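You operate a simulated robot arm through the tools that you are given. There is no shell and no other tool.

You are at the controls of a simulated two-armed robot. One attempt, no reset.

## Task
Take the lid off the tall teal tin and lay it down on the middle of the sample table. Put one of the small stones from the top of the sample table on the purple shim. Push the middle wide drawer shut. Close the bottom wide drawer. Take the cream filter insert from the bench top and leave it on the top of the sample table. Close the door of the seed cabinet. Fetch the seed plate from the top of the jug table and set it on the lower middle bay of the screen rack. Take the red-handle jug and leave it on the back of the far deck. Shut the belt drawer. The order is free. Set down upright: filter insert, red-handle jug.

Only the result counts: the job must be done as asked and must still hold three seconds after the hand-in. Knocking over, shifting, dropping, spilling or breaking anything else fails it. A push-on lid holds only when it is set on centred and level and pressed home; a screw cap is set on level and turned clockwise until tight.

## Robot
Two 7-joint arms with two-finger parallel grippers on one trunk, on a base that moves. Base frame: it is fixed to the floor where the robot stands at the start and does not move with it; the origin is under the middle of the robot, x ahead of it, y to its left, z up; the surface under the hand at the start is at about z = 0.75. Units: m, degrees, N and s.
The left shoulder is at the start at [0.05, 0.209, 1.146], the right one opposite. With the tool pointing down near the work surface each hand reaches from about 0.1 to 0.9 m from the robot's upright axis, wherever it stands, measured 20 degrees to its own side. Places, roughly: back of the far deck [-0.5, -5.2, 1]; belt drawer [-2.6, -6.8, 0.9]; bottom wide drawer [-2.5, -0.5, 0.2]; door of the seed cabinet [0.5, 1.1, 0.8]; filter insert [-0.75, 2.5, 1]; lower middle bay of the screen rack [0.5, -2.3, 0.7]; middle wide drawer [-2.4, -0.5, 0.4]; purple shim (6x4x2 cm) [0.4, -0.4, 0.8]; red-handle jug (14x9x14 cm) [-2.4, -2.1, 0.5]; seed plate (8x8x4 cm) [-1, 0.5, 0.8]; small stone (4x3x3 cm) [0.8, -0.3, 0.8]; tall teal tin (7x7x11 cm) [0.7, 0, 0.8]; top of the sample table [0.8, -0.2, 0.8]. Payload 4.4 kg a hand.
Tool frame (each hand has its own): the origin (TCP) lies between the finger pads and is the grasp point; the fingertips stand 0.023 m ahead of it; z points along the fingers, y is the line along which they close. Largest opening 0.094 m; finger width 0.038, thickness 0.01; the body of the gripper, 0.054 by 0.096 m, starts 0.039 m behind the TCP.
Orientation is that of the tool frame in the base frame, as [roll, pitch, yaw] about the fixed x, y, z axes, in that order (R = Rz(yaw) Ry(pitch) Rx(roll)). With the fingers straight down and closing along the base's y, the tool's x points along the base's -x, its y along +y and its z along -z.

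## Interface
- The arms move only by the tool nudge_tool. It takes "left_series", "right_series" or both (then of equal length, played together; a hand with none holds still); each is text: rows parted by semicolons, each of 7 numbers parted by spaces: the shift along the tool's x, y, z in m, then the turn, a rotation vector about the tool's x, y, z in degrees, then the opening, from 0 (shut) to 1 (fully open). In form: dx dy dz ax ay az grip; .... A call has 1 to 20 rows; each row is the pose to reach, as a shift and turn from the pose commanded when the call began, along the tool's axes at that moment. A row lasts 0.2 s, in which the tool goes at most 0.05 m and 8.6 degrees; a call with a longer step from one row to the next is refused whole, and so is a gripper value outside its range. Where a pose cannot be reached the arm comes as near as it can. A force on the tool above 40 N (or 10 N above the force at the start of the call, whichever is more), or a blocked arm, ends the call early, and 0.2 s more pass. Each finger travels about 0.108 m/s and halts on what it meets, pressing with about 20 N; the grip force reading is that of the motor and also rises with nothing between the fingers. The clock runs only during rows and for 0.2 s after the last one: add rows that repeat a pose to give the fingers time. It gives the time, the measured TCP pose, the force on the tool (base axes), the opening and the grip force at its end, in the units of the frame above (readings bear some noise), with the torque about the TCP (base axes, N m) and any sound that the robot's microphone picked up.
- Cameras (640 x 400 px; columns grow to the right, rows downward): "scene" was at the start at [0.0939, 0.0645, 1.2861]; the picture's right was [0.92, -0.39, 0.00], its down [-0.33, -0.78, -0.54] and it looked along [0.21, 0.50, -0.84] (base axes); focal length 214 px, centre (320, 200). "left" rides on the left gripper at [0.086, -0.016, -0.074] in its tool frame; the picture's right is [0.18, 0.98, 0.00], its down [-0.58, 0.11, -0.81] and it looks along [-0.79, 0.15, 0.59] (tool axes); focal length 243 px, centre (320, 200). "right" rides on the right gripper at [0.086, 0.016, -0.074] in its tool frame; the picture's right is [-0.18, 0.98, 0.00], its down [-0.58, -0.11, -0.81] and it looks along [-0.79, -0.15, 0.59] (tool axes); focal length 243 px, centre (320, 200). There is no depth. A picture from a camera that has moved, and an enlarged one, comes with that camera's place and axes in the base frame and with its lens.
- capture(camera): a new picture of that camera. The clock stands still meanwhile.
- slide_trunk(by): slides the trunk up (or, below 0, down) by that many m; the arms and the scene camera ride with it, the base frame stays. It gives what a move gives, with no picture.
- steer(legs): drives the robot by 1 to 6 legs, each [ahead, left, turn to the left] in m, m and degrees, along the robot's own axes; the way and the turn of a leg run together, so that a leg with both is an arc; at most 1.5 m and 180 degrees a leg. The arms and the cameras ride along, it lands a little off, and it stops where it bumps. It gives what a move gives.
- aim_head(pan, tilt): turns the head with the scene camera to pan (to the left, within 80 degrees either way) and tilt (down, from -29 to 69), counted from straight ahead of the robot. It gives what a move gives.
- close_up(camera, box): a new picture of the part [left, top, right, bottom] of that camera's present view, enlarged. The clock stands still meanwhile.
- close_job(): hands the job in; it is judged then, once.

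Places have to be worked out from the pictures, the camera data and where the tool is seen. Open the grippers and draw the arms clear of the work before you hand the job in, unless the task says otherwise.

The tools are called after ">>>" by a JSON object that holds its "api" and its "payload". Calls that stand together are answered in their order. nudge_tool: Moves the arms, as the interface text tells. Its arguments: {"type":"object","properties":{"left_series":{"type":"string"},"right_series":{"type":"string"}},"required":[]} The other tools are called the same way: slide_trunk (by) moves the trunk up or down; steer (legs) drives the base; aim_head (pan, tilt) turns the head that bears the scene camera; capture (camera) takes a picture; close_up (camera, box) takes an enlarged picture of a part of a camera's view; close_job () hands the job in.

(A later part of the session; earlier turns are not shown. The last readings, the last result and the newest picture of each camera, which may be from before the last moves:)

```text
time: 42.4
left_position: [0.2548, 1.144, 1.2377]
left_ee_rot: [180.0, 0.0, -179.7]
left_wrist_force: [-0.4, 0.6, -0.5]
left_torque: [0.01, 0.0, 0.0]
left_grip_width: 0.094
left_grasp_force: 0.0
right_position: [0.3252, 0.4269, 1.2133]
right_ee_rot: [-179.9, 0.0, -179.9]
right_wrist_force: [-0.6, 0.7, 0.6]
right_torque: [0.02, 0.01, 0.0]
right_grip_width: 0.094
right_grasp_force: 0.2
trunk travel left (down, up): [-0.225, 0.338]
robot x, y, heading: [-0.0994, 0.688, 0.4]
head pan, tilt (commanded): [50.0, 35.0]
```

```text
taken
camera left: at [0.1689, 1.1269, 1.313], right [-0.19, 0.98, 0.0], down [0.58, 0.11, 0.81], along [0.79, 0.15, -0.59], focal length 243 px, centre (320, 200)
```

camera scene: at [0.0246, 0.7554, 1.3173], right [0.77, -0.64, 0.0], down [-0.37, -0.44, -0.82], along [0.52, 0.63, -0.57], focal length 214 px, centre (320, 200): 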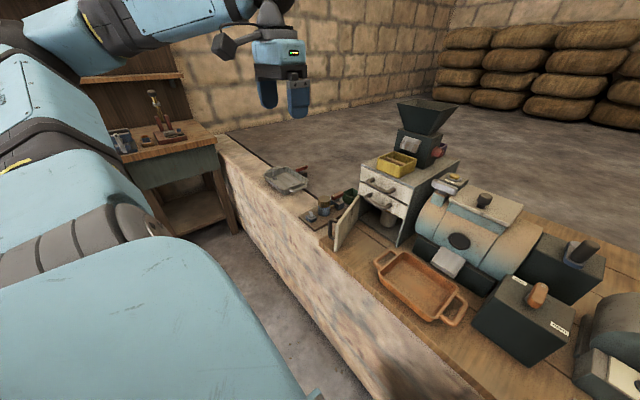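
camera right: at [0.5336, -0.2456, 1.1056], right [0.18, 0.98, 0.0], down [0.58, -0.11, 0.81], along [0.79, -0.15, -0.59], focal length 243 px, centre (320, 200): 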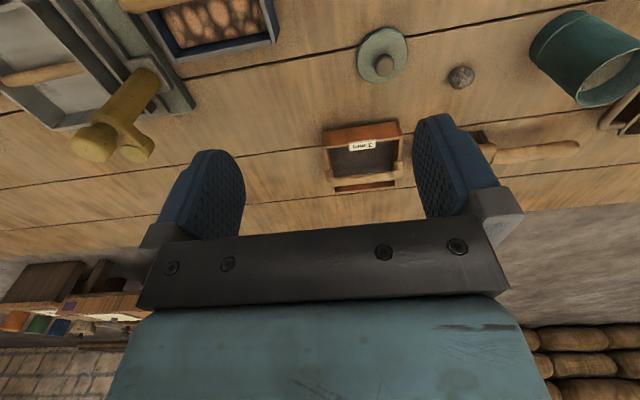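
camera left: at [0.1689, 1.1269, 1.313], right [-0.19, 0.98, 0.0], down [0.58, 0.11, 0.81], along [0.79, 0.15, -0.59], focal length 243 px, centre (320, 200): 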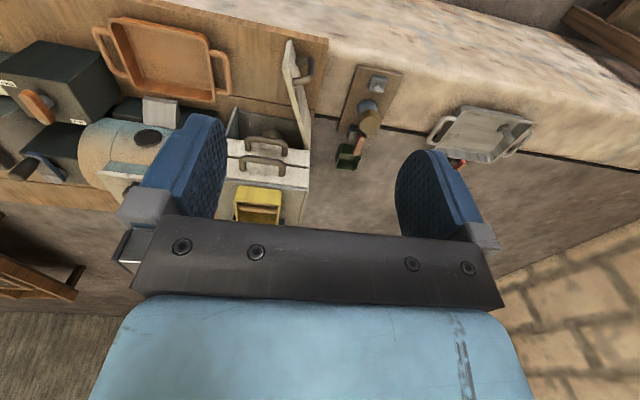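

The seed cabinet's lower door stands open towards me, hinged on the left side. I'll zoom in from both cameras to measure it.

>>> {"api": "close_up", "payload": {"camera": "scene", "box": [300, 130, 460, 290]}}

>>> {"api": "close_up", "payload": {"camera": "left", "box": [220, 30, 400, 230]}}

```text
2.50 times, centred on (380, 210) of scene
camera zoom: at [0.0246, 0.7554, 1.3173], right [0.77, -0.64, 0.0], down [-0.37, -0.44, -0.82], along [0.52, 0.63, -0.57], focal length 536 px, centre (170, 175)
```

zoom: 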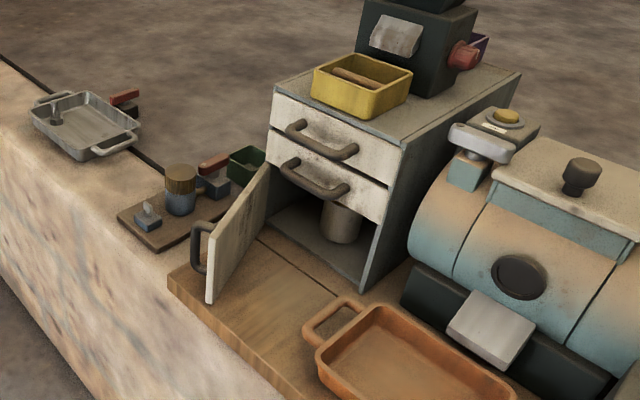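

```text
2.00 times, centred on (310, 130) of left
camera zoom: at [0.1689, 1.1269, 1.313], right [-0.19, 0.98, 0.0], down [0.58, 0.11, 0.81], along [0.79, 0.15, -0.59], focal length 485 px, centre (340, 340)
```

zoom: 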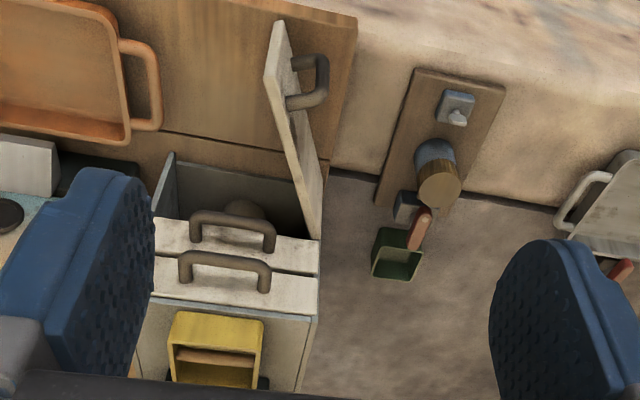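

The door's free edge is at about [0.375, 1.104], z 0.765 to 0.895. The hinge is near [0.556, 1.174] and the handle bar near [0.40, 1.156, 0.82]. I'll bring the left hand, fingers closed and pitched 40° forward, to a spot on the outer side of the handle, first staying above it.

>>> {"api": "nudge_tool", "payload": {"left_series": "-0.016 0.009 0.036 0 -8 0 0; -0.033 0.018 0.072 0 -16 0 0; -0.049 0.027 0.109 0 -24 0 0; -0.065 0.036 0.145 0 -32 0 0; -0.081 0.044 0.181 0 -40 0 0; -0.098 0.053 0.217 0 -40 0 0; -0.114 0.062 0.254 0 -40 0 0; -0.13 0.071 0.29 0 -40 0 0; -0.13 0.071 0.29 0 -40 0 0"}}

>>> {"api": "capture", "payload": {"camera": "scene"}}

>>> {"api": "capture", "payload": {"camera": "left"}}

```text
time: 44.4
left_position: [0.3836, 1.2149, 0.9505]
left_ee_rot: [-180.0, 40.0, -179.8]
left_wrist_force: [0.1, -0.1, 1.1]
left_torque: [0.01, 0.02, -0.03]
left_grip_width: 0.0
left_grasp_force: 20.2
right_position: [0.3243, 0.428, 1.2126]
right_ee_rot: [-179.9, 0.1, -179.8]
right_wrist_force: [0.2, -0.1, 1.5]
right_torque: [0.01, 0.02, 0.01]
right_grip_width: 0.094
right_grasp_force: 0.0
trunk travel left (down, up): [-0.225, 0.338]
robot x, y, heading: [-0.0981, 0.6863, 0.3]
head pan, tilt (commanded): [50.0, 35.0]
```

```text
taken
camera scene: at [0.024, 0.7548, 1.3175], right [0.77, -0.64, 0.0], down [-0.37, -0.44, -0.82], along [0.52, 0.63, -0.57], focal length 214 px, centre (320, 200)
```

scene: 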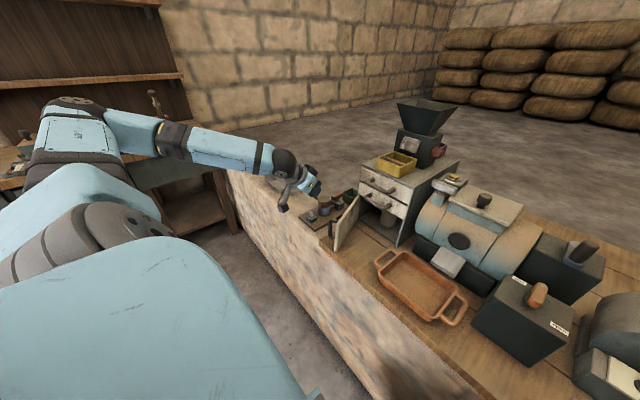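

```text
taken
camera left: at [0.2695, 1.1987, 0.9513], right [-0.15, 0.98, -0.12], down [-0.07, 0.11, 0.99], along [0.99, 0.15, 0.06], focal length 243 px, centre (320, 200)
```

left: 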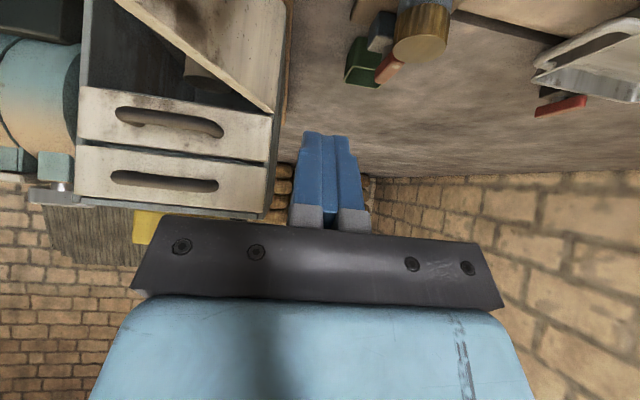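

The fingers are closed and clear of the board with weights. I'll descend beside the handle to z 0.84.

>>> {"api": "nudge_tool", "payload": {"left_series": "0.023 0 0.028 0 0 0 0; 0.046 0 0.057 0 0 0 0; 0.069 0 0.0855 0 0 0 0; 0.069 0 0.0855 0 0 0 0"}}

>>> {"api": "capture", "payload": {"camera": "left"}}

>>> {"api": "close_up", "payload": {"camera": "scene", "box": [260, 130, 460, 290]}}

```text
time: 45.4
left_position: [0.3844, 1.2156, 0.8369]
left_ee_rot: [179.9, 40.0, -179.7]
left_wrist_force: [-0.3, 0.9, -0.8]
left_torque: [-0.02, 0.01, -0.02]
left_grip_width: 0.0002
left_grasp_force: 20.4
right_position: [0.3239, 0.4279, 1.2132]
right_ee_rot: [179.9, 0.0, -179.7]
right_wrist_force: [-0.3, -0.3, 0.1]
right_torque: [-0.03, -0.01, 0.0]
right_grip_width: 0.094
right_grasp_force: 0.1
trunk travel left (down, up): [-0.225, 0.338]
robot x, y, heading: [-0.0992, 0.69, 0.0]
head pan, tilt (commanded): [50.0, 35.0]
```

```text
taken
camera left: at [0.2703, 1.1976, 0.8389], right [-0.15, 0.98, -0.12], down [-0.07, 0.11, 0.99], along [0.99, 0.15, 0.06], focal length 243 px, centre (320, 200)
```

left: 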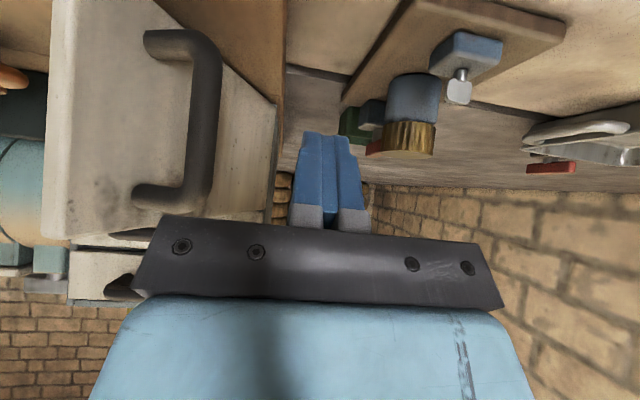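

```text
2.50 times, centred on (360, 210) of scene
camera zoom: at [0.0243, 0.7549, 1.3174], right [0.77, -0.64, 0.0], down [-0.37, -0.44, -0.82], along [0.52, 0.63, -0.57], focal length 536 px, centre (220, 175)
```

zoom: 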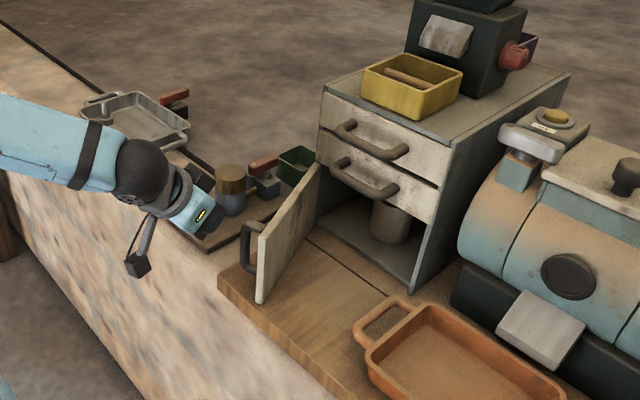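

The handle is just to the right of the fingers. I'll sweep towards -y to push the door, curving slightly forward, then check.

>>> {"api": "nudge_tool", "payload": {"left_series": "0 -0.03 0 0 0 0 0; 0 -0.06 0 0 0 0 0; -0.003 -0.085 0.0026 0 0 0 0; -0.0077 -0.11 0.0064 0 0 0 0; -0.0153 -0.13 0.0129 0 0 0 0; -0.0268 -0.15 0.0225 0 0 0 0; -0.0268 -0.15 0.0225 0 0 0 0"}}

>>> {"api": "capture", "payload": {"camera": "left"}}

>>> {"api": "close_up", "payload": {"camera": "scene", "box": [260, 130, 460, 290]}}

```text
time: 47.0
left_position: [0.4197, 1.0663, 0.8381]
left_ee_rot: [180.0, 40.0, -179.6]
left_wrist_force: [-0.7, 0.4, -1.0]
left_torque: [0.01, 0.01, 0.0]
left_grip_width: 0.0001
left_grasp_force: 19.4
right_position: [0.3242, 0.4289, 1.2135]
right_ee_rot: [-180.0, 0.0, -179.9]
right_wrist_force: [-0.4, -0.3, -0.5]
right_torque: [0.01, -0.01, -0.02]
right_grip_width: 0.0942
right_grasp_force: 0.2
trunk travel left (down, up): [-0.225, 0.338]
robot x, y, heading: [-0.0961, 0.684, 0.2]
head pan, tilt (commanded): [50.0, 35.0]
```

```text
taken
camera left: at [0.3068, 1.0491, 0.8405], right [-0.15, 0.98, -0.12], down [-0.07, 0.11, 0.99], along [0.99, 0.15, 0.06], focal length 243 px, centre (320, 200)
```

left: 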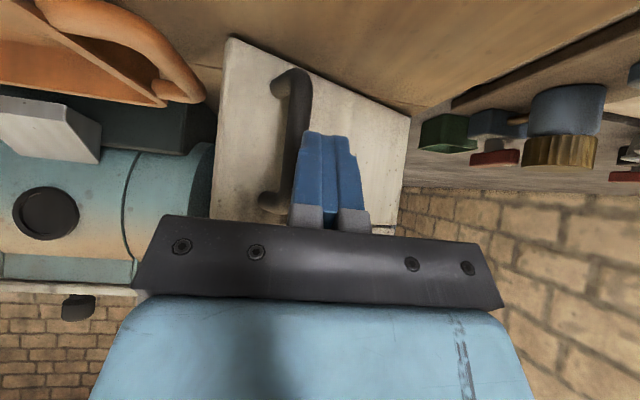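

```text
2.50 times, centred on (360, 210) of scene
camera zoom: at [0.0242, 0.7555, 1.3174], right [0.77, -0.64, 0.0], down [-0.37, -0.44, -0.82], along [0.52, 0.63, -0.57], focal length 536 px, centre (220, 175)
```

zoom: 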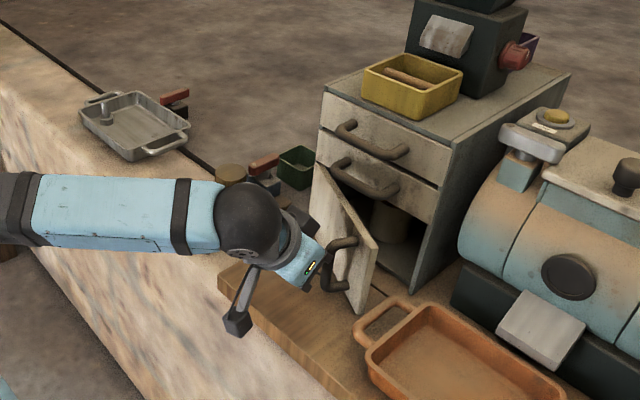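

The door has swung about half shut and the fingers now bear on its face beside the handle. I'll push forward in +x.

>>> {"api": "nudge_tool", "payload": {"left_series": "-0.0153 -0.002 0.0129 0 0 0 0; -0.0306 -0.004 0.0257 0 0 0 0; -0.046 -0.006 0.0386 0 0 0 0; -0.0613 -0.006 0.0514 0 0 0 0; -0.069 -0.006 0.058 0 0 0 0; -0.069 -0.006 0.058 0 0 0 0"}}

>>> {"api": "capture", "payload": {"camera": "left"}}

>>> {"api": "close_up", "payload": {"camera": "scene", "box": [260, 130, 460, 290]}}

```text
time: 48.4
left_position: [0.5118, 1.0604, 0.8379]
left_ee_rot: [180.0, 39.9, -179.8]
left_wrist_force: [-24.8, 0.3, -4.9]
left_torque: [0.08, -1.59, -0.34]
left_grip_width: 0.0
left_grasp_force: 20.0
right_position: [0.3228, 0.4297, 1.2123]
right_ee_rot: [179.9, 0.1, -179.7]
right_wrist_force: [0.5, -0.1, 0.0]
right_torque: [-0.01, 0.0, -0.01]
right_grip_width: 0.0942
right_grasp_force: 0.0
trunk travel left (down, up): [-0.225, 0.338]
robot x, y, heading: [-0.0984, 0.6847, 0.4]
head pan, tilt (commanded): [50.0, 35.0]
```

```text
taken
camera left: at [0.3973, 1.0429, 0.8395], right [-0.15, 0.98, -0.12], down [-0.07, 0.11, 0.99], along [0.99, 0.15, 0.06], focal length 243 px, centre (320, 200)
```

left: 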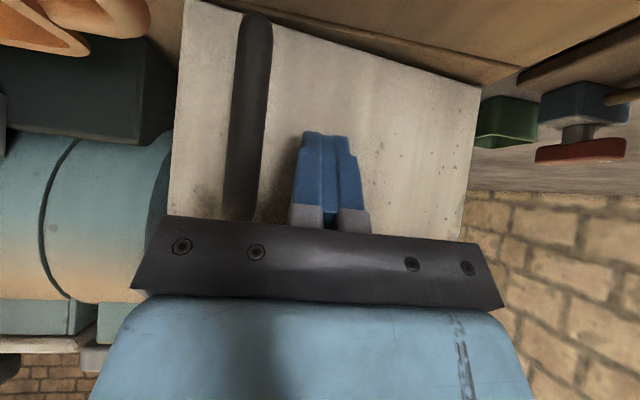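

```text
2.50 times, centred on (360, 210) of scene
camera zoom: at [0.0222, 0.7557, 1.3175], right [0.77, -0.64, 0.0], down [-0.36, -0.44, -0.82], along [0.52, 0.63, -0.57], focal length 536 px, centre (220, 175)
```

zoom: 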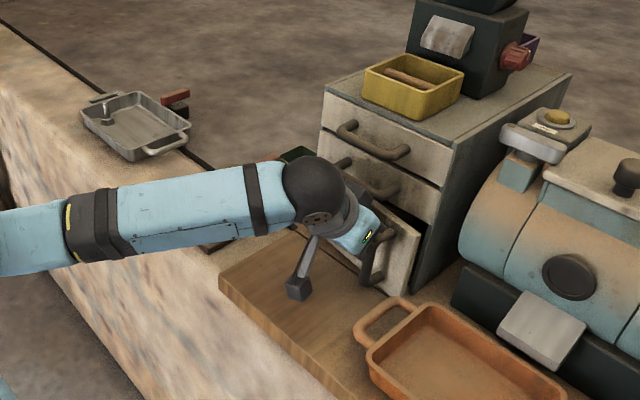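

The 25 N force with that torque means the gripper body touched the drawer handle above, not that the door is shut. The cabinet has not moved. I'll back off, pitch the hand closer to horizontal, and push lower with only the fingertips.

>>> {"api": "nudge_tool", "payload": {"left_series": "0.0153 0 -0.0129 0 0 0 0; 0.0383 0 -0.0322 0 0 0 0; 0.042 0 -0.042 0 -7.5 0 0; 0.042 0 -0.042 0 -15 0 0; 0.042 0 -0.042 0 -22.5 0 0; 0.042 0 -0.042 0 -30 0 0; 0.042 0 -0.042 0 -30 0 0"}}

>>> {"api": "capture", "payload": {"camera": "left"}}

>>> {"api": "close_up", "payload": {"camera": "scene", "box": [260, 130, 460, 290]}}

```text
time: 50.0
left_position: [0.452, 1.0601, 0.8434]
left_ee_rot: [179.8, 70.1, -179.8]
left_wrist_force: [0.3, -0.5, 0.2]
left_torque: [0.03, -0.02, 0.03]
left_grip_width: 0.0
left_grasp_force: 19.7
right_position: [0.3247, 0.4286, 1.2119]
right_ee_rot: [-180.0, 0.0, -179.8]
right_wrist_force: [0.3, -0.2, 0.2]
right_torque: [0.0, -0.03, -0.01]
right_grip_width: 0.094
right_grasp_force: 0.0
trunk travel left (down, up): [-0.225, 0.338]
robot x, y, heading: [-0.0985, 0.6827, 0.2]
head pan, tilt (commanded): [50.0, 35.0]
```

```text
taken
camera left: at [0.3542, 1.0432, 0.7883], right [-0.07, 0.98, -0.17], down [-0.56, 0.11, 0.82], along [0.83, 0.15, 0.54], focal length 243 px, centre (320, 200)
```

left: 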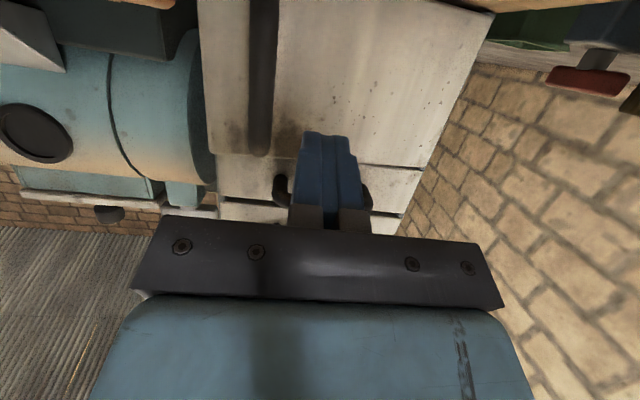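

```text
2.50 times, centred on (360, 210) of scene
camera zoom: at [0.0247, 0.7553, 1.3173], right [0.77, -0.64, 0.0], down [-0.37, -0.44, -0.82], along [0.52, 0.63, -0.57], focal length 536 px, centre (220, 175)
```

zoom: 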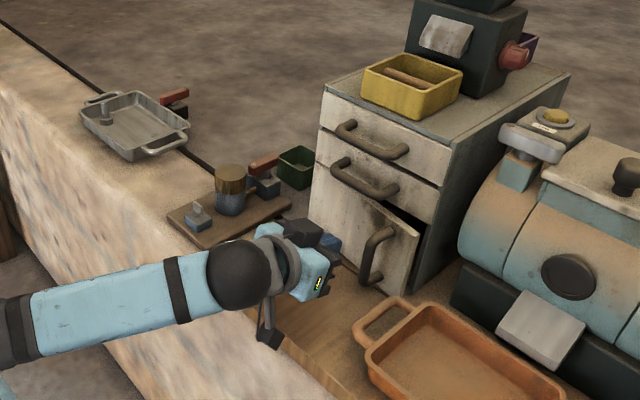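

The door is nearly shut with a small gap left at its free edge. I'll push the fingertips forward slowly.

>>> {"api": "nudge_tool", "payload": {"left_series": "-0.0068 0 0.0188 0 0 0 0; -0.0137 0 0.0376 0 0 0 0; -0.0178 0 0.0489 0 0 0 0; -0.0205 0 0.0564 0 0 0 0; -0.0226 0 0.062 0 0 0 0; -0.0246 0 0.0677 0 0 0 0; -0.0246 0 0.0677 0 0 0 0"}}

>>> {"api": "close_up", "payload": {"camera": "scene", "box": [260, 130, 460, 290]}}

```text
time: 51.6
left_position: [0.5256, 1.0604, 0.8427]
left_ee_rot: [-180.0, 70.1, -179.8]
left_wrist_force: [0.5, 0.3, -0.5]
left_torque: [0.01, 0.0, -0.02]
left_grip_width: 0.0
left_grasp_force: 20.2
right_position: [0.3251, 0.428, 1.2126]
right_ee_rot: [180.0, 0.0, -179.8]
right_wrist_force: [0.0, 0.6, -0.3]
right_torque: [0.01, 0.0, 0.03]
right_grip_width: 0.0941
right_grasp_force: 0.1
trunk travel left (down, up): [-0.225, 0.338]
robot x, y, heading: [-0.0991, 0.6875, 0.3]
head pan, tilt (commanded): [50.0, 35.0]
```

```text
2.50 times, centred on (360, 210) of scene
camera zoom: at [0.0245, 0.7554, 1.3173], right [0.77, -0.64, 0.0], down [-0.37, -0.44, -0.82], along [0.52, 0.63, -0.57], focal length 536 px, centre (220, 175)
```

zoom: 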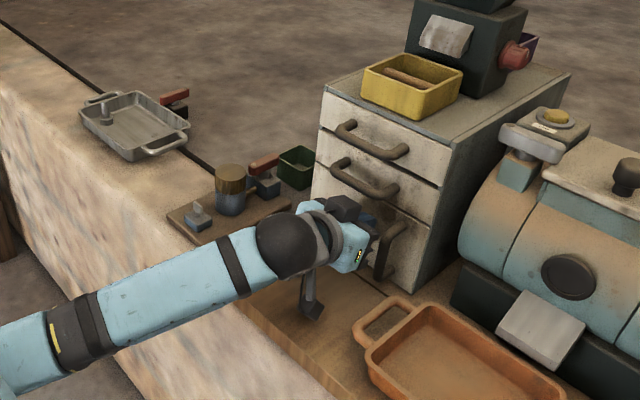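

The door looks nearly flush with no resistance yet. I'll push on in small steps until I feel it seat.

>>> {"api": "nudge_tool", "payload": {"left_series": "-0.001 0 0.0028 0 0 0 0; -0.002 0 0.0056 0 0 0 0; -0.003 0 0.0085 0 0 0 0; -0.004 0 0.0113 0 0 0 0; -0.004 0 0.0113 0 0 0 0"}}

>>> {"api": "close_up", "payload": {"camera": "scene", "box": [340, 150, 440, 240]}}

```text
time: 52.6
left_position: [0.531, 1.0613, 0.8448]
left_ee_rot: [179.9, 69.9, -179.8]
left_wrist_force: [-18.3, -0.7, 6.0]
left_torque: [-0.22, -0.32, -0.05]
left_grip_width: 0.0
left_grasp_force: 20.0
right_position: [0.3211, 0.4295, 1.2148]
right_ee_rot: [180.0, 0.1, -179.5]
right_wrist_force: [1.0, 0.2, 0.4]
right_torque: [-0.02, 0.0, 0.04]
right_grip_width: 0.0936
right_grasp_force: 0.1
trunk travel left (down, up): [-0.225, 0.338]
robot x, y, heading: [-0.0998, 0.6844, 0.3]
head pan, tilt (commanded): [50.0, 35.0]
stopped in row 4 (left hand): the force on the tool passed its limit at 45 N (the readings are from after the stop); the commanded pose is now the measured one
```

```text
4.44 times, centred on (390, 195) of scene
camera zoom: at [0.0214, 0.7551, 1.3178], right [0.77, -0.64, 0.0], down [-0.36, -0.44, -0.82], along [0.52, 0.63, -0.57], focal length 953 px, centre (9, 222)
```

zoom: 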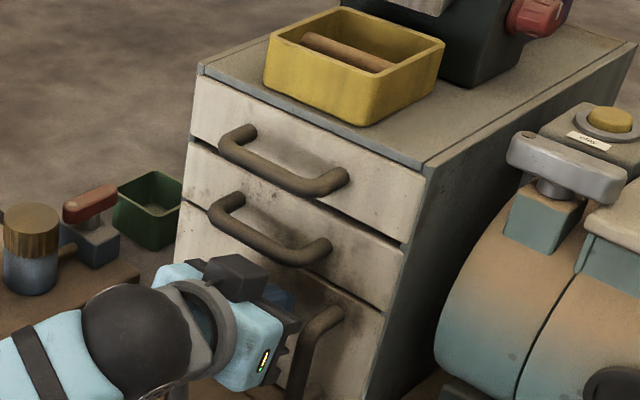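

The 45 N stop shows the door is shut against the cabinet. I'll back the left hand away and bring it up to a straight-down pose.

>>> {"api": "nudge_tool", "payload": {"left_series": "0.0154 0 -0.0423 0 0 0 0; 0.0308 0 -0.0846 0 0 0 0; 0.0128 0 -0.1231 0 0 0 0; -0.0179 0 -0.1555 0 8 0 0; -0.0568 0 -0.1803 0 16 0 0; -0.0957 0 -0.2051 0 24 0 0; -0.1346 0 -0.2299 0 32 0 0; -0.1734 0 -0.2547 0 40 0 0; -0.2076 0 -0.2778 0 48 0 0; -0.2418 0 -0.3009 0 56 0 0; -0.27 0 -0.3111 0 64 0 0; -0.27 0 -0.3111 0 70 0 0"}}

>>> {"api": "capture", "payload": {"camera": "scene"}}

>>> {"api": "aim_head", "payload": {"pan": 80, "tilt": 15}}

>>> {"api": "capture", "payload": {"camera": "scene"}}

```text
time: 55.2
left_position: [0.3332, 1.0597, 1.1997]
left_ee_rot: [-179.9, -0.4, -179.7]
left_wrist_force: [0.2, 0.9, -0.5]
left_torque: [0.0, -0.02, -0.02]
left_grip_width: 0.0
left_grasp_force: 19.8
right_position: [0.3238, 0.4286, 1.2123]
right_ee_rot: [-180.0, -0.1, -179.7]
right_wrist_force: [-0.1, -0.5, -1.0]
right_torque: [-0.02, -0.01, 0.0]
right_grip_width: 0.094
right_grasp_force: 0.0
trunk travel left (down, up): [-0.225, 0.338]
robot x, y, heading: [-0.0965, 0.6869, 0.5]
head pan, tilt (commanded): [50.0, 35.0]
```

```text
taken
camera scene: at [0.0237, 0.7552, 1.3173], right [0.77, -0.64, 0.0], down [-0.37, -0.44, -0.82], along [0.52, 0.63, -0.57], focal length 214 px, centre (320, 200)
```

scene: 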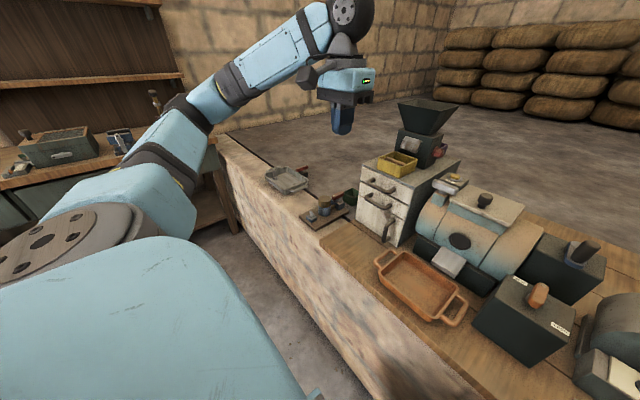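

```text
time: 56.1
left_position: [0.333, 1.0594, 1.2005]
left_ee_rot: [179.9, -0.2, -179.7]
left_wrist_force: [1.0, -0.7, -0.5]
left_torque: [0.03, 0.01, 0.0]
left_grip_width: 0.0
left_grasp_force: 20.6
right_position: [0.3258, 0.429, 1.2141]
right_ee_rot: [179.9, 0.0, -179.7]
right_wrist_force: [-0.2, 0.7, 0.3]
right_torque: [0.03, 0.0, 0.01]
right_grip_width: 0.0942
right_grasp_force: 0.1
trunk travel left (down, up): [-0.225, 0.338]
robot x, y, heading: [-0.0982, 0.6891, 0.6]
head pan, tilt (commanded): [80.0, 15.0]
```

```text
taken
camera scene: at [-0.0166, 0.7797, 1.3493], right [0.99, -0.17, 0.0], down [-0.04, -0.26, -0.97], along [0.16, 0.95, -0.26], focal length 214 px, centre (320, 200)
```

scene: 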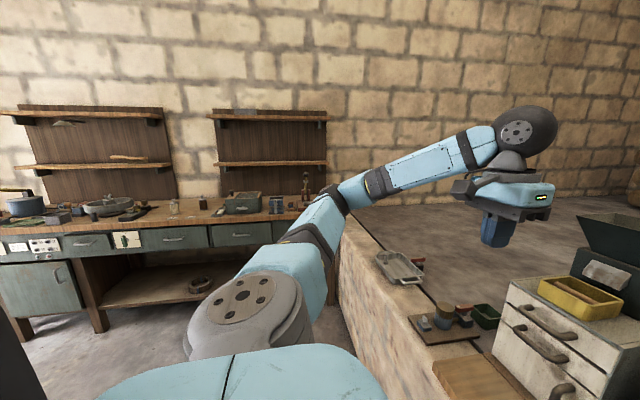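

The door is shut. Now I look at the bench on the left for the cream filter insert.

>>> {"api": "close_up", "payload": {"camera": "scene", "box": [60, 150, 330, 270]}}

```text
2.37 times, centred on (195, 210) of scene
camera zoom: at [-0.0166, 0.7797, 1.3493], right [0.99, -0.17, 0.0], down [-0.04, -0.26, -0.97], along [0.16, 0.95, -0.26], focal length 508 px, centre (616, 176)
```

zoom: 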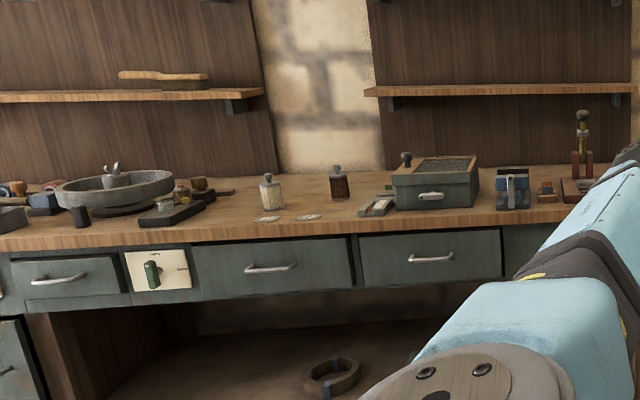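

The cream piece at left of centre on the bench looks like the filter insert. I'll turn left to face the bench, drive ahead a bit, and look around.

>>> {"api": "steer", "payload": {"legs": [[-0.1, 0, 0], [0, 0, 90]]}}

>>> {"api": "aim_head", "payload": {"pan": 60, "tilt": 30}}

>>> {"api": "capture", "payload": {"camera": "scene"}}

>>> {"api": "aim_head", "payload": {"pan": 10, "tilt": 25}}

>>> {"api": "capture", "payload": {"camera": "scene"}}

```text
time: 61.1
left_position: [-0.5697, 1.123, 1.2008]
left_ee_rot: [180.0, -0.3, -90.4]
left_wrist_force: [-0.1, -0.3, 0.6]
left_torque: [-0.02, 0.01, 0.0]
left_grip_width: 0.0001
left_grasp_force: 19.4
right_position: [0.0607, 1.1076, 1.2125]
right_ee_rot: [-180.0, 0.1, -90.2]
right_wrist_force: [0.2, -1.1, 0.3]
right_torque: [0.0, -0.02, -0.01]
right_grip_width: 0.094
right_grasp_force: 0.0
trunk travel left (down, up): [-0.225, 0.338]
robot x, y, heading: [-0.2041, 0.6861, 90.0]
head pan, tilt (commanded): [80.0, 15.0]
```

```text
time: 61.9
left_position: [-0.5685, 1.1229, 1.2014]
left_ee_rot: [-179.9, -0.3, -90.4]
left_wrist_force: [-0.6, -0.2, -0.4]
left_torque: [-0.02, 0.01, 0.0]
left_grip_width: 0.0
left_grasp_force: 20.2
right_position: [0.0622, 1.107, 1.2131]
right_ee_rot: [-180.0, 0.0, -90.3]
right_wrist_force: [-0.1, 0.4, -0.4]
right_torque: [0.0, -0.01, 0.03]
right_grip_width: 0.0941
right_grasp_force: 0.0
trunk travel left (down, up): [-0.225, 0.338]
robot x, y, heading: [-0.2039, 0.6844, 90.0]
head pan, tilt (commanded): [60.0, 30.0]
```

```text
taken
camera scene: at [-0.2792, 0.7996, 1.3252], right [0.5, 0.86, 0.0], down [0.43, -0.25, -0.87], along [-0.75, 0.44, -0.5], focal length 214 px, centre (320, 200)
```

scene: 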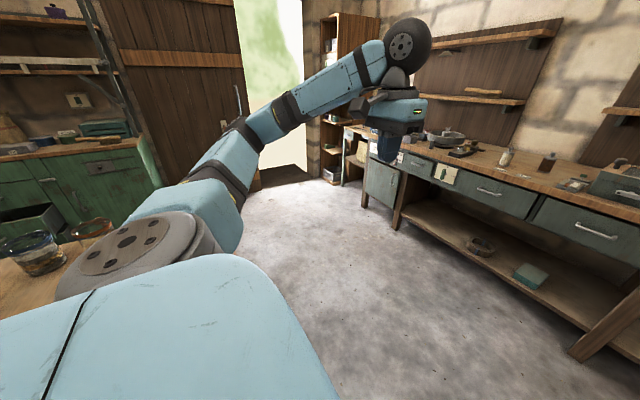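

```text
time: 63.1
left_position: [-0.5698, 1.1229, 1.2021]
left_ee_rot: [180.0, -0.3, -90.4]
left_wrist_force: [0.4, -0.8, -0.3]
left_torque: [0.0, 0.02, -0.01]
left_grip_width: 0.0
left_grasp_force: 19.9
right_position: [0.061, 1.1076, 1.2135]
right_ee_rot: [180.0, -0.1, -90.3]
right_wrist_force: [0.0, 0.1, 0.2]
right_torque: [0.02, -0.03, 0.02]
right_grip_width: 0.0938
right_grasp_force: 0.1
trunk travel left (down, up): [-0.225, 0.338]
robot x, y, heading: [-0.2003, 0.6876, 89.9]
head pan, tilt (commanded): [10.0, 25.0]
```

```text
taken
camera scene: at [-0.2167, 0.8449, 1.3331], right [0.99, 0.17, 0.0], down [0.07, -0.42, -0.91], along [-0.15, 0.89, -0.42], focal length 214 px, centre (320, 200)
```

scene: 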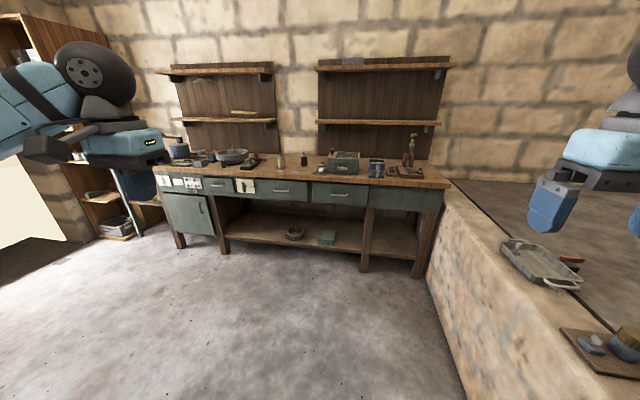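

The floor to the bench is free. I'll drive up to it and look down at the bench top.

>>> {"api": "steer", "payload": {"legs": [[0.7, 0, 0], [0, 0.55, 0]]}}

>>> {"api": "aim_head", "payload": {"pan": 0, "tilt": 30}}

>>> {"api": "capture", "payload": {"camera": "scene"}}

```text
time: 71.9
left_position: [-1.1202, 1.8299, 1.2003]
left_ee_rot: [179.9, -0.3, -90.4]
left_wrist_force: [-0.6, 0.2, -0.1]
left_torque: [0.01, -0.01, -0.02]
left_grip_width: 0.0
left_grasp_force: 20.0
right_position: [-0.4925, 1.8122, 1.2131]
right_ee_rot: [-180.0, 0.0, -90.3]
right_wrist_force: [-0.1, 0.0, 1.5]
right_torque: [-0.04, -0.02, 0.0]
right_grip_width: 0.0938
right_grasp_force: 0.1
trunk travel left (down, up): [-0.225, 0.338]
robot x, y, heading: [-0.7555, 1.3939, 89.6]
head pan, tilt (commanded): [10.0, 25.0]
```

```text
time: 72.7
left_position: [-1.1212, 1.8307, 1.201]
left_ee_rot: [-179.9, -0.3, -90.5]
left_wrist_force: [1.0, -0.3, 0.2]
left_torque: [-0.01, 0.02, 0.01]
left_grip_width: 0.0
left_grasp_force: 20.1
right_position: [-0.49, 1.8124, 1.2113]
right_ee_rot: [180.0, 0.0, -90.4]
right_wrist_force: [0.4, -0.8, 1.1]
right_torque: [-0.04, 0.04, 0.01]
right_grip_width: 0.0941
right_grasp_force: 0.1
trunk travel left (down, up): [-0.225, 0.338]
robot x, y, heading: [-0.7557, 1.3959, 89.6]
head pan, tilt (commanded): [0.0, 30.0]
```

```text
taken
camera scene: at [-0.7541, 1.5509, 1.3252], right [1.0, -0.01, 0.0], down [0.0, -0.5, -0.87], along [0.01, 0.87, -0.5], focal length 214 px, centre (320, 200)
```

scene: 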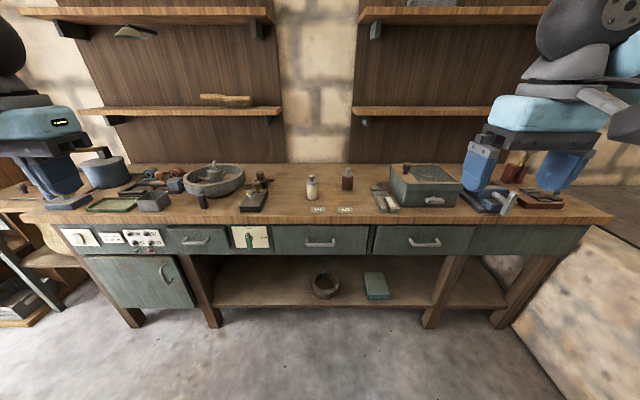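

>>> {"api": "close_up", "payload": {"camera": "scene", "box": [240, 150, 400, 250]}}

```text
4.00 times, centred on (320, 200) of scene
camera zoom: at [-0.7541, 1.5509, 1.3252], right [1.0, -0.01, 0.0], down [0.0, -0.5, -0.87], along [0.01, 0.87, -0.5], focal length 858 px, centre (320, 200)
```

zoom: 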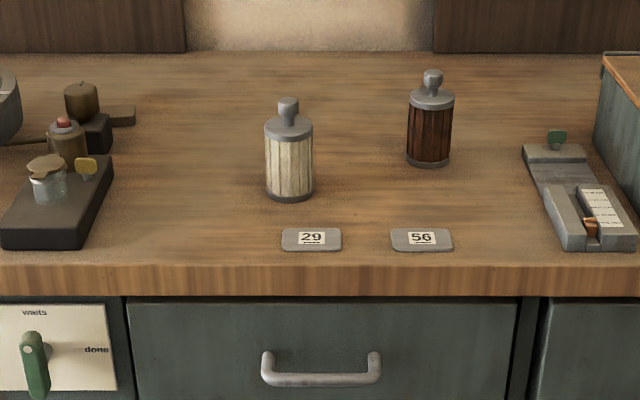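

The cream filter insert stands at about [-0.78, 2.32] on the bench, whose top is near z 0.885. I'll drive 0.3 m closer and move the right hand above it.

>>> {"api": "steer", "payload": {"legs": [[0.3, 0, 0]]}}

>>> {"api": "aim_head", "payload": {"pan": 0, "tilt": 45}}

>>> {"api": "capture", "payload": {"camera": "scene"}}

>>> {"api": "close_up", "payload": {"camera": "scene", "box": [240, 120, 400, 220]}}

```text
time: 74.7
left_position: [-1.1192, 2.1327, 1.1988]
left_ee_rot: [-180.0, -0.3, -90.5]
left_wrist_force: [0.4, -1.0, 0.1]
left_torque: [0.01, 0.03, 0.03]
left_grip_width: 0.0001
left_grasp_force: 20.1
right_position: [-0.4894, 2.115, 1.2118]
right_ee_rot: [-180.0, 0.0, -90.5]
right_wrist_force: [0.1, 0.8, 0.2]
right_torque: [0.03, 0.02, 0.02]
right_grip_width: 0.094
right_grasp_force: 0.0
trunk travel left (down, up): [-0.225, 0.338]
robot x, y, heading: [-0.7515, 1.6925, 89.7]
head pan, tilt (commanded): [0.0, 30.0]
```

```text
time: 75.5
left_position: [-1.1186, 2.133, 1.1989]
left_ee_rot: [180.0, -0.1, -90.6]
left_wrist_force: [-0.6, -0.4, -0.1]
left_torque: [0.0, 0.01, 0.01]
left_grip_width: 0.0001
left_grasp_force: 20.3
right_position: [-0.4885, 2.1139, 1.2137]
right_ee_rot: [180.0, 0.0, -90.5]
right_wrist_force: [-0.3, 0.9, 0.6]
right_torque: [-0.01, -0.02, -0.03]
right_grip_width: 0.0941
right_grasp_force: 0.2
trunk travel left (down, up): [-0.225, 0.338]
robot x, y, heading: [-0.7526, 1.6957, 89.6]
head pan, tilt (commanded): [0.0, 45.0]
```

```text
taken
camera scene: at [-0.7516, 1.8431, 1.3026], right [1.0, -0.01, 0.0], down [-0.01, -0.71, -0.71], along [0.01, 0.71, -0.71], focal length 214 px, centre (320, 200)
```

scene: 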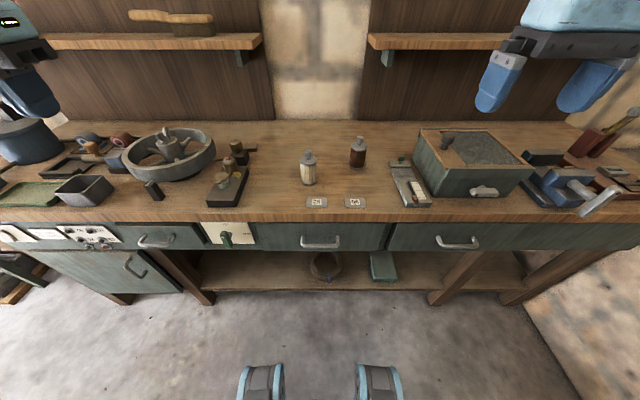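

```text
4.00 times, centred on (320, 170) of scene
camera zoom: at [-0.7516, 1.8431, 1.3026], right [1.0, -0.01, 0.0], down [-0.01, -0.71, -0.71], along [0.01, 0.71, -0.71], focal length 858 px, centre (320, 320)
```

zoom: 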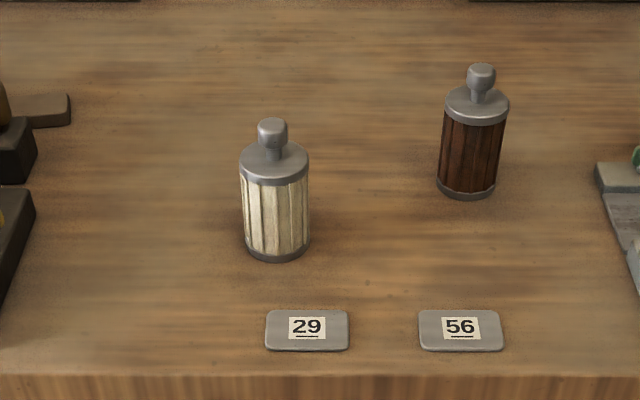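

I'll move the right hand above the insert to refine its position with the wrist camera.

>>> {"api": "nudge_tool", "payload": {"right_series": "-0.0271 0.0324 0.01 0 0 0 1; -0.0542 0.0649 0.02 0 0 0 1; -0.0813 0.0973 0.03 0 0 0 1; -0.1084 0.1298 0.04 0 0 0 1; -0.1356 0.1622 0.05 0 0 0 1; -0.1627 0.1947 0.06 0 0 0 1; -0.1898 0.2271 0.07 0 0 0 1; -0.2169 0.2596 0.08 0 0 0 1; -0.244 0.292 0.09 0 0 0 1; -0.244 0.292 0.09 0 0 0 1"}}

>>> {"api": "capture", "payload": {"camera": "right"}}

>>> {"api": "capture", "payload": {"camera": "scene"}}

```text
time: 77.7
left_position: [-1.1178, 2.1321, 1.2008]
left_ee_rot: [179.9, -0.2, -90.6]
left_wrist_force: [-0.2, -0.7, -0.1]
left_torque: [-0.01, -0.01, 0.06]
left_grip_width: 0.0
left_grasp_force: 20.0
right_position: [-0.7758, 2.3609, 1.1228]
right_ee_rot: [179.9, 0.1, -90.4]
right_wrist_force: [0.2, 0.0, -0.8]
right_torque: [0.03, -0.02, -0.01]
right_grip_width: 0.0941
right_grasp_force: 0.1
trunk travel left (down, up): [-0.225, 0.338]
robot x, y, heading: [-0.7495, 1.6912, 89.6]
head pan, tilt (commanded): [0.0, 45.0]
```

```text
taken
camera right: at [-0.7949, 2.2754, 1.1973], right [-0.98, 0.19, 0.0], down [0.11, 0.58, 0.81], along [0.15, 0.79, -0.59], focal length 243 px, centre (320, 200)
```

right: 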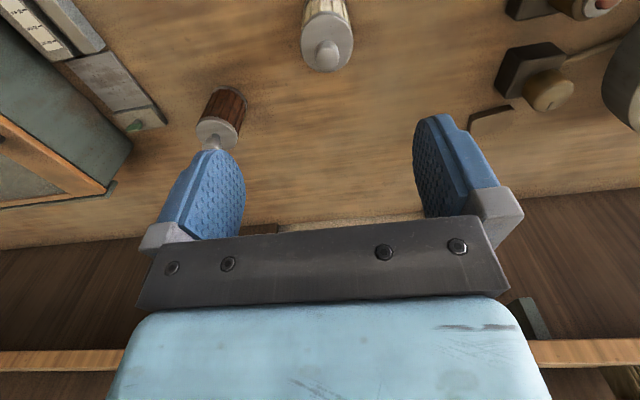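

```text
taken
camera scene: at [-0.7506, 1.8429, 1.3026], right [1.0, -0.01, 0.0], down [-0.01, -0.71, -0.71], along [0.01, 0.71, -0.71], focal length 214 px, centre (320, 200)
```

scene: 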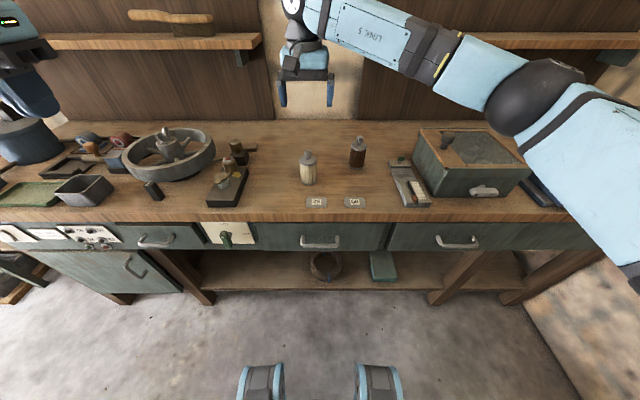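

The insert's knob top triangulates to [-0.782, 2.367, 0.969], with the cap top near 0.943 and the bench near 0.867. I'll lower partway and check alignment.

>>> {"api": "nudge_tool", "payload": {"right_series": "-0.003 0.003 0.04 0 0 0 1; -0.006 0.006 0.08 0 0 0 1; -0.006 0.006 0.115 0 0 0 1; -0.006 0.006 0.125 0 0 0 1; -0.006 0.006 0.125 0 0 0 1"}}

>>> {"api": "capture", "payload": {"camera": "right"}}

>>> {"api": "close_up", "payload": {"camera": "scene", "box": [240, 120, 400, 220]}}

```text
time: 78.9
left_position: [-1.118, 2.1326, 1.2001]
left_ee_rot: [180.0, -0.2, -90.5]
left_wrist_force: [0.3, -0.4, -0.1]
left_torque: [-0.02, -0.02, 0.04]
left_grip_width: 0.0
left_grasp_force: 20.2
right_position: [-0.7846, 2.3675, 0.9985]
right_ee_rot: [179.9, 0.0, -90.6]
right_wrist_force: [0.0, 0.3, -0.5]
right_torque: [-0.04, -0.02, -0.01]
right_grip_width: 0.0937
right_grasp_force: 0.0
trunk travel left (down, up): [-0.225, 0.338]
robot x, y, heading: [-0.7527, 1.6915, 89.4]
head pan, tilt (commanded): [0.0, 45.0]
```

```text
taken
camera right: at [-0.8023, 2.2821, 1.073], right [-0.98, 0.19, 0.0], down [0.11, 0.58, 0.81], along [0.15, 0.79, -0.59], focal length 243 px, centre (320, 200)
```

right: 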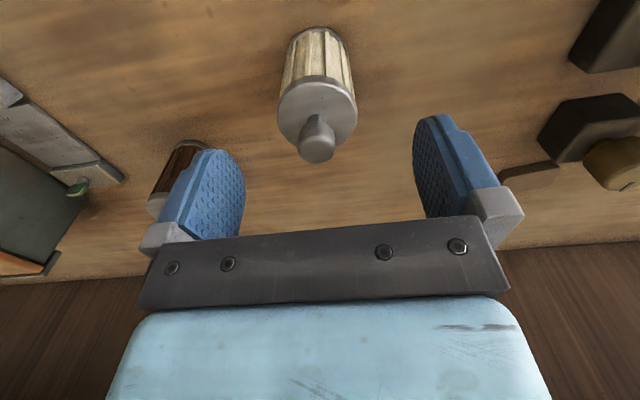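

```text
4.00 times, centred on (320, 170) of scene
camera zoom: at [-0.7516, 1.8433, 1.3025], right [1.0, -0.01, 0.0], down [-0.01, -0.71, -0.71], along [0.01, 0.71, -0.71], focal length 858 px, centre (320, 320)
```

zoom: 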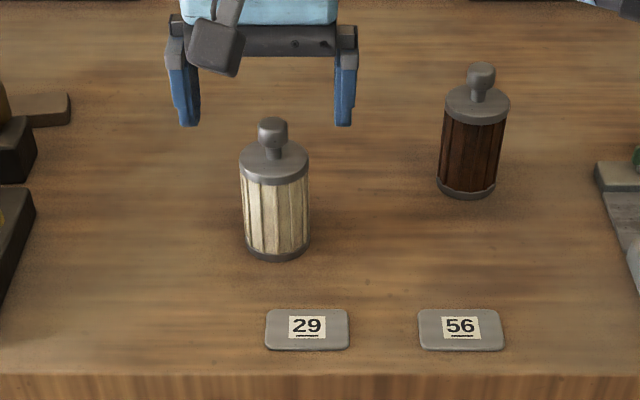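

The fingers straddle the insert with about 3 mm offset. I'll correct it, lower to z 0.942 and close.

>>> {"api": "nudge_tool", "payload": {"right_series": "-0.002 -0.003 0.025 0 0 0 1; -0.002 -0.003 0.045 0 0 0 1; -0.002 -0.003 0.0555 0 0 0 1; -0.002 -0.003 0.0555 0 0 0 1; -0.002 -0.003 0.0555 0 0 0 0.6; -0.002 -0.003 0.0555 0 0 0 0; -0.002 -0.003 0.0555 0 0 0 0; -0.002 -0.003 0.0555 0 0 0 0"}}

>>> {"api": "capture", "payload": {"camera": "right"}}

>>> {"api": "close_up", "payload": {"camera": "scene", "box": [240, 120, 400, 220]}}

```text
time: 80.7
left_position: [-1.1186, 2.1328, 1.2002]
left_ee_rot: [179.9, -0.3, -90.5]
left_wrist_force: [-0.1, 0.6, 0.0]
left_torque: [-0.02, 0.03, -0.02]
left_grip_width: 0.0
left_grasp_force: 20.1
right_position: [-0.7813, 2.3695, 0.943]
right_ee_rot: [-180.0, 0.0, -90.5]
right_wrist_force: [1.1, 0.6, 0.3]
right_torque: [0.02, -0.07, 0.01]
right_grip_width: 0.0512
right_grasp_force: 20.9
trunk travel left (down, up): [-0.225, 0.338]
robot x, y, heading: [-0.7523, 1.6935, 89.7]
head pan, tilt (commanded): [0.0, 45.0]
```

```text
taken
camera right: at [-0.7997, 2.2826, 1.0179], right [-0.98, 0.19, 0.0], down [0.11, 0.58, 0.81], along [0.15, 0.79, -0.59], focal length 243 px, centre (320, 200)
```

right: 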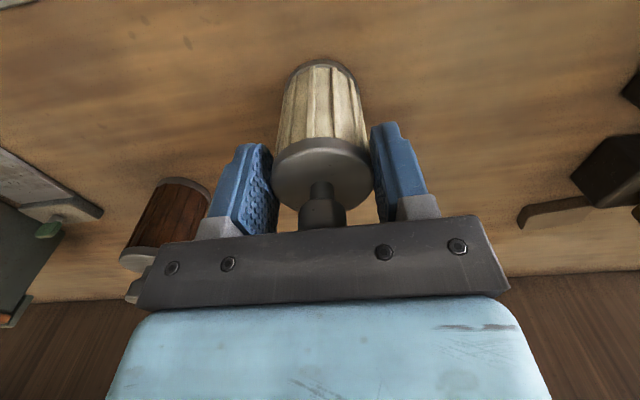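

```text
4.00 times, centred on (320, 170) of scene
camera zoom: at [-0.7516, 1.8433, 1.3025], right [1.0, -0.01, 0.0], down [-0.01, -0.71, -0.71], along [0.01, 0.71, -0.71], focal length 858 px, centre (320, 320)
```

zoom: 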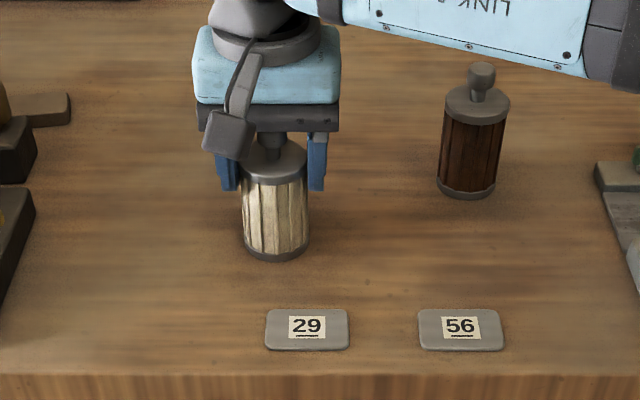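

The insert is gripped at 51 mm. I'll lift it slowly, then draw it in towards the robot.

>>> {"api": "nudge_tool", "payload": {"right_series": "0 0 -0.01 0 0 0 0; 0 0 -0.03 0 0 0 0; 0 0 -0.06 0 0 0 0; 0 0 -0.1 0 0 0 0; 0 0 -0.14 0 0 0 0; 0 0 -0.18 0 0 0 0; 0.03 -0.02 -0.2 0 0 0 0; 0.07 -0.04 -0.2 0 0 0 0; 0.11 -0.06 -0.2 0 0 0 0; 0.15 -0.08 -0.2 0 0 0 0; 0.19 -0.1 -0.2 0 0 0 0; 0.22 -0.12 -0.2 0 0 0 0; 0.22 -0.12 -0.2 0 0 0 0"}}

>>> {"api": "capture", "payload": {"camera": "scene"}}

```text
time: 83.5
left_position: [-1.1193, 2.1327, 1.2]
left_ee_rot: [179.9, -0.2, -90.5]
left_wrist_force: [0.0, -0.1, -0.1]
left_torque: [-0.03, 0.01, -0.02]
left_grip_width: 0.0002
left_grasp_force: 19.8
right_position: [-0.6638, 2.1473, 1.1421]
right_ee_rot: [180.0, 0.0, -90.5]
right_wrist_force: [-0.1, -0.8, -0.4]
right_torque: [0.02, 0.01, 0.02]
right_grip_width: 0.051
right_grasp_force: 19.9
trunk travel left (down, up): [-0.225, 0.338]
robot x, y, heading: [-0.7526, 1.6921, 89.5]
head pan, tilt (commanded): [0.0, 45.0]
```

```text
taken
camera scene: at [-0.7523, 1.8437, 1.3024], right [1.0, -0.01, 0.0], down [-0.01, -0.71, -0.71], along [0.01, 0.71, -0.71], focal length 214 px, centre (320, 200)
```

scene: 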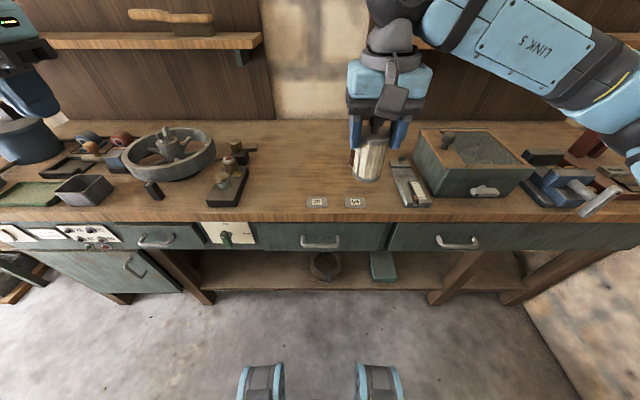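

The insert hangs level in the right hand. I'll drive back the way I came to the sample table start position.

>>> {"api": "steer", "payload": {"legs": [[-0.45, 0, 0], [0, -0.55, 0], [0, 0, -90], [0, -1.2, 0]]}}

>>> {"api": "aim_head", "payload": {"pan": 0, "tilt": 45}}

>>> {"api": "capture", "payload": {"camera": "scene"}}

```text
time: 105.5
left_position: [0.185, 0.3668, 1.2006]
left_ee_rot: [-180.0, -0.3, 175.9]
left_wrist_force: [-1.1, -1.3, -0.1]
left_torque: [0.02, 0.01, 0.02]
left_grip_width: 0.0
left_grasp_force: 20.1
right_position: [0.1715, -0.0879, 1.1417]
right_ee_rot: [-179.9, 0.0, 176.0]
right_wrist_force: [0.4, 0.9, -1.9]
right_torque: [-0.02, -0.03, 0.03]
right_grip_width: 0.0513
right_grasp_force: 20.3
trunk travel left (down, up): [-0.225, 0.338]
robot x, y, heading: [-0.2744, 0.0313, -4.0]
head pan, tilt (commanded): [0.0, 45.0]
```

```text
time: 106.1
left_position: [0.1852, 0.3668, 1.2014]
left_ee_rot: [-180.0, -0.3, 175.8]
left_wrist_force: [0.5, 0.1, 1.2]
left_torque: [-0.01, 0.01, 0.05]
left_grip_width: 0.0
left_grasp_force: 20.5
right_position: [0.172, -0.0881, 1.1418]
right_ee_rot: [180.0, 0.0, 176.0]
right_wrist_force: [-0.6, -0.2, -0.7]
right_torque: [-0.02, 0.04, 0.0]
right_grip_width: 0.051
right_grasp_force: 20.5
trunk travel left (down, up): [-0.225, 0.338]
robot x, y, heading: [-0.2726, 0.0282, -4.2]
head pan, tilt (commanded): [0.0, 45.0]
```

```text
taken
camera scene: at [-0.1265, 0.0182, 1.3025], right [-0.07, -1.0, 0.0], down [-0.71, 0.05, -0.71], along [0.71, -0.05, -0.71], focal length 214 px, centre (320, 200)
```

scene: 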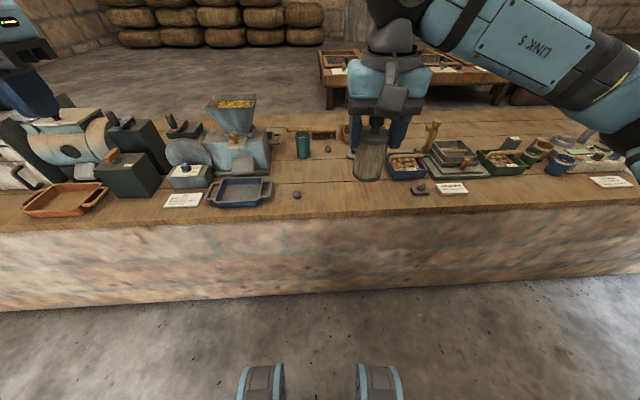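

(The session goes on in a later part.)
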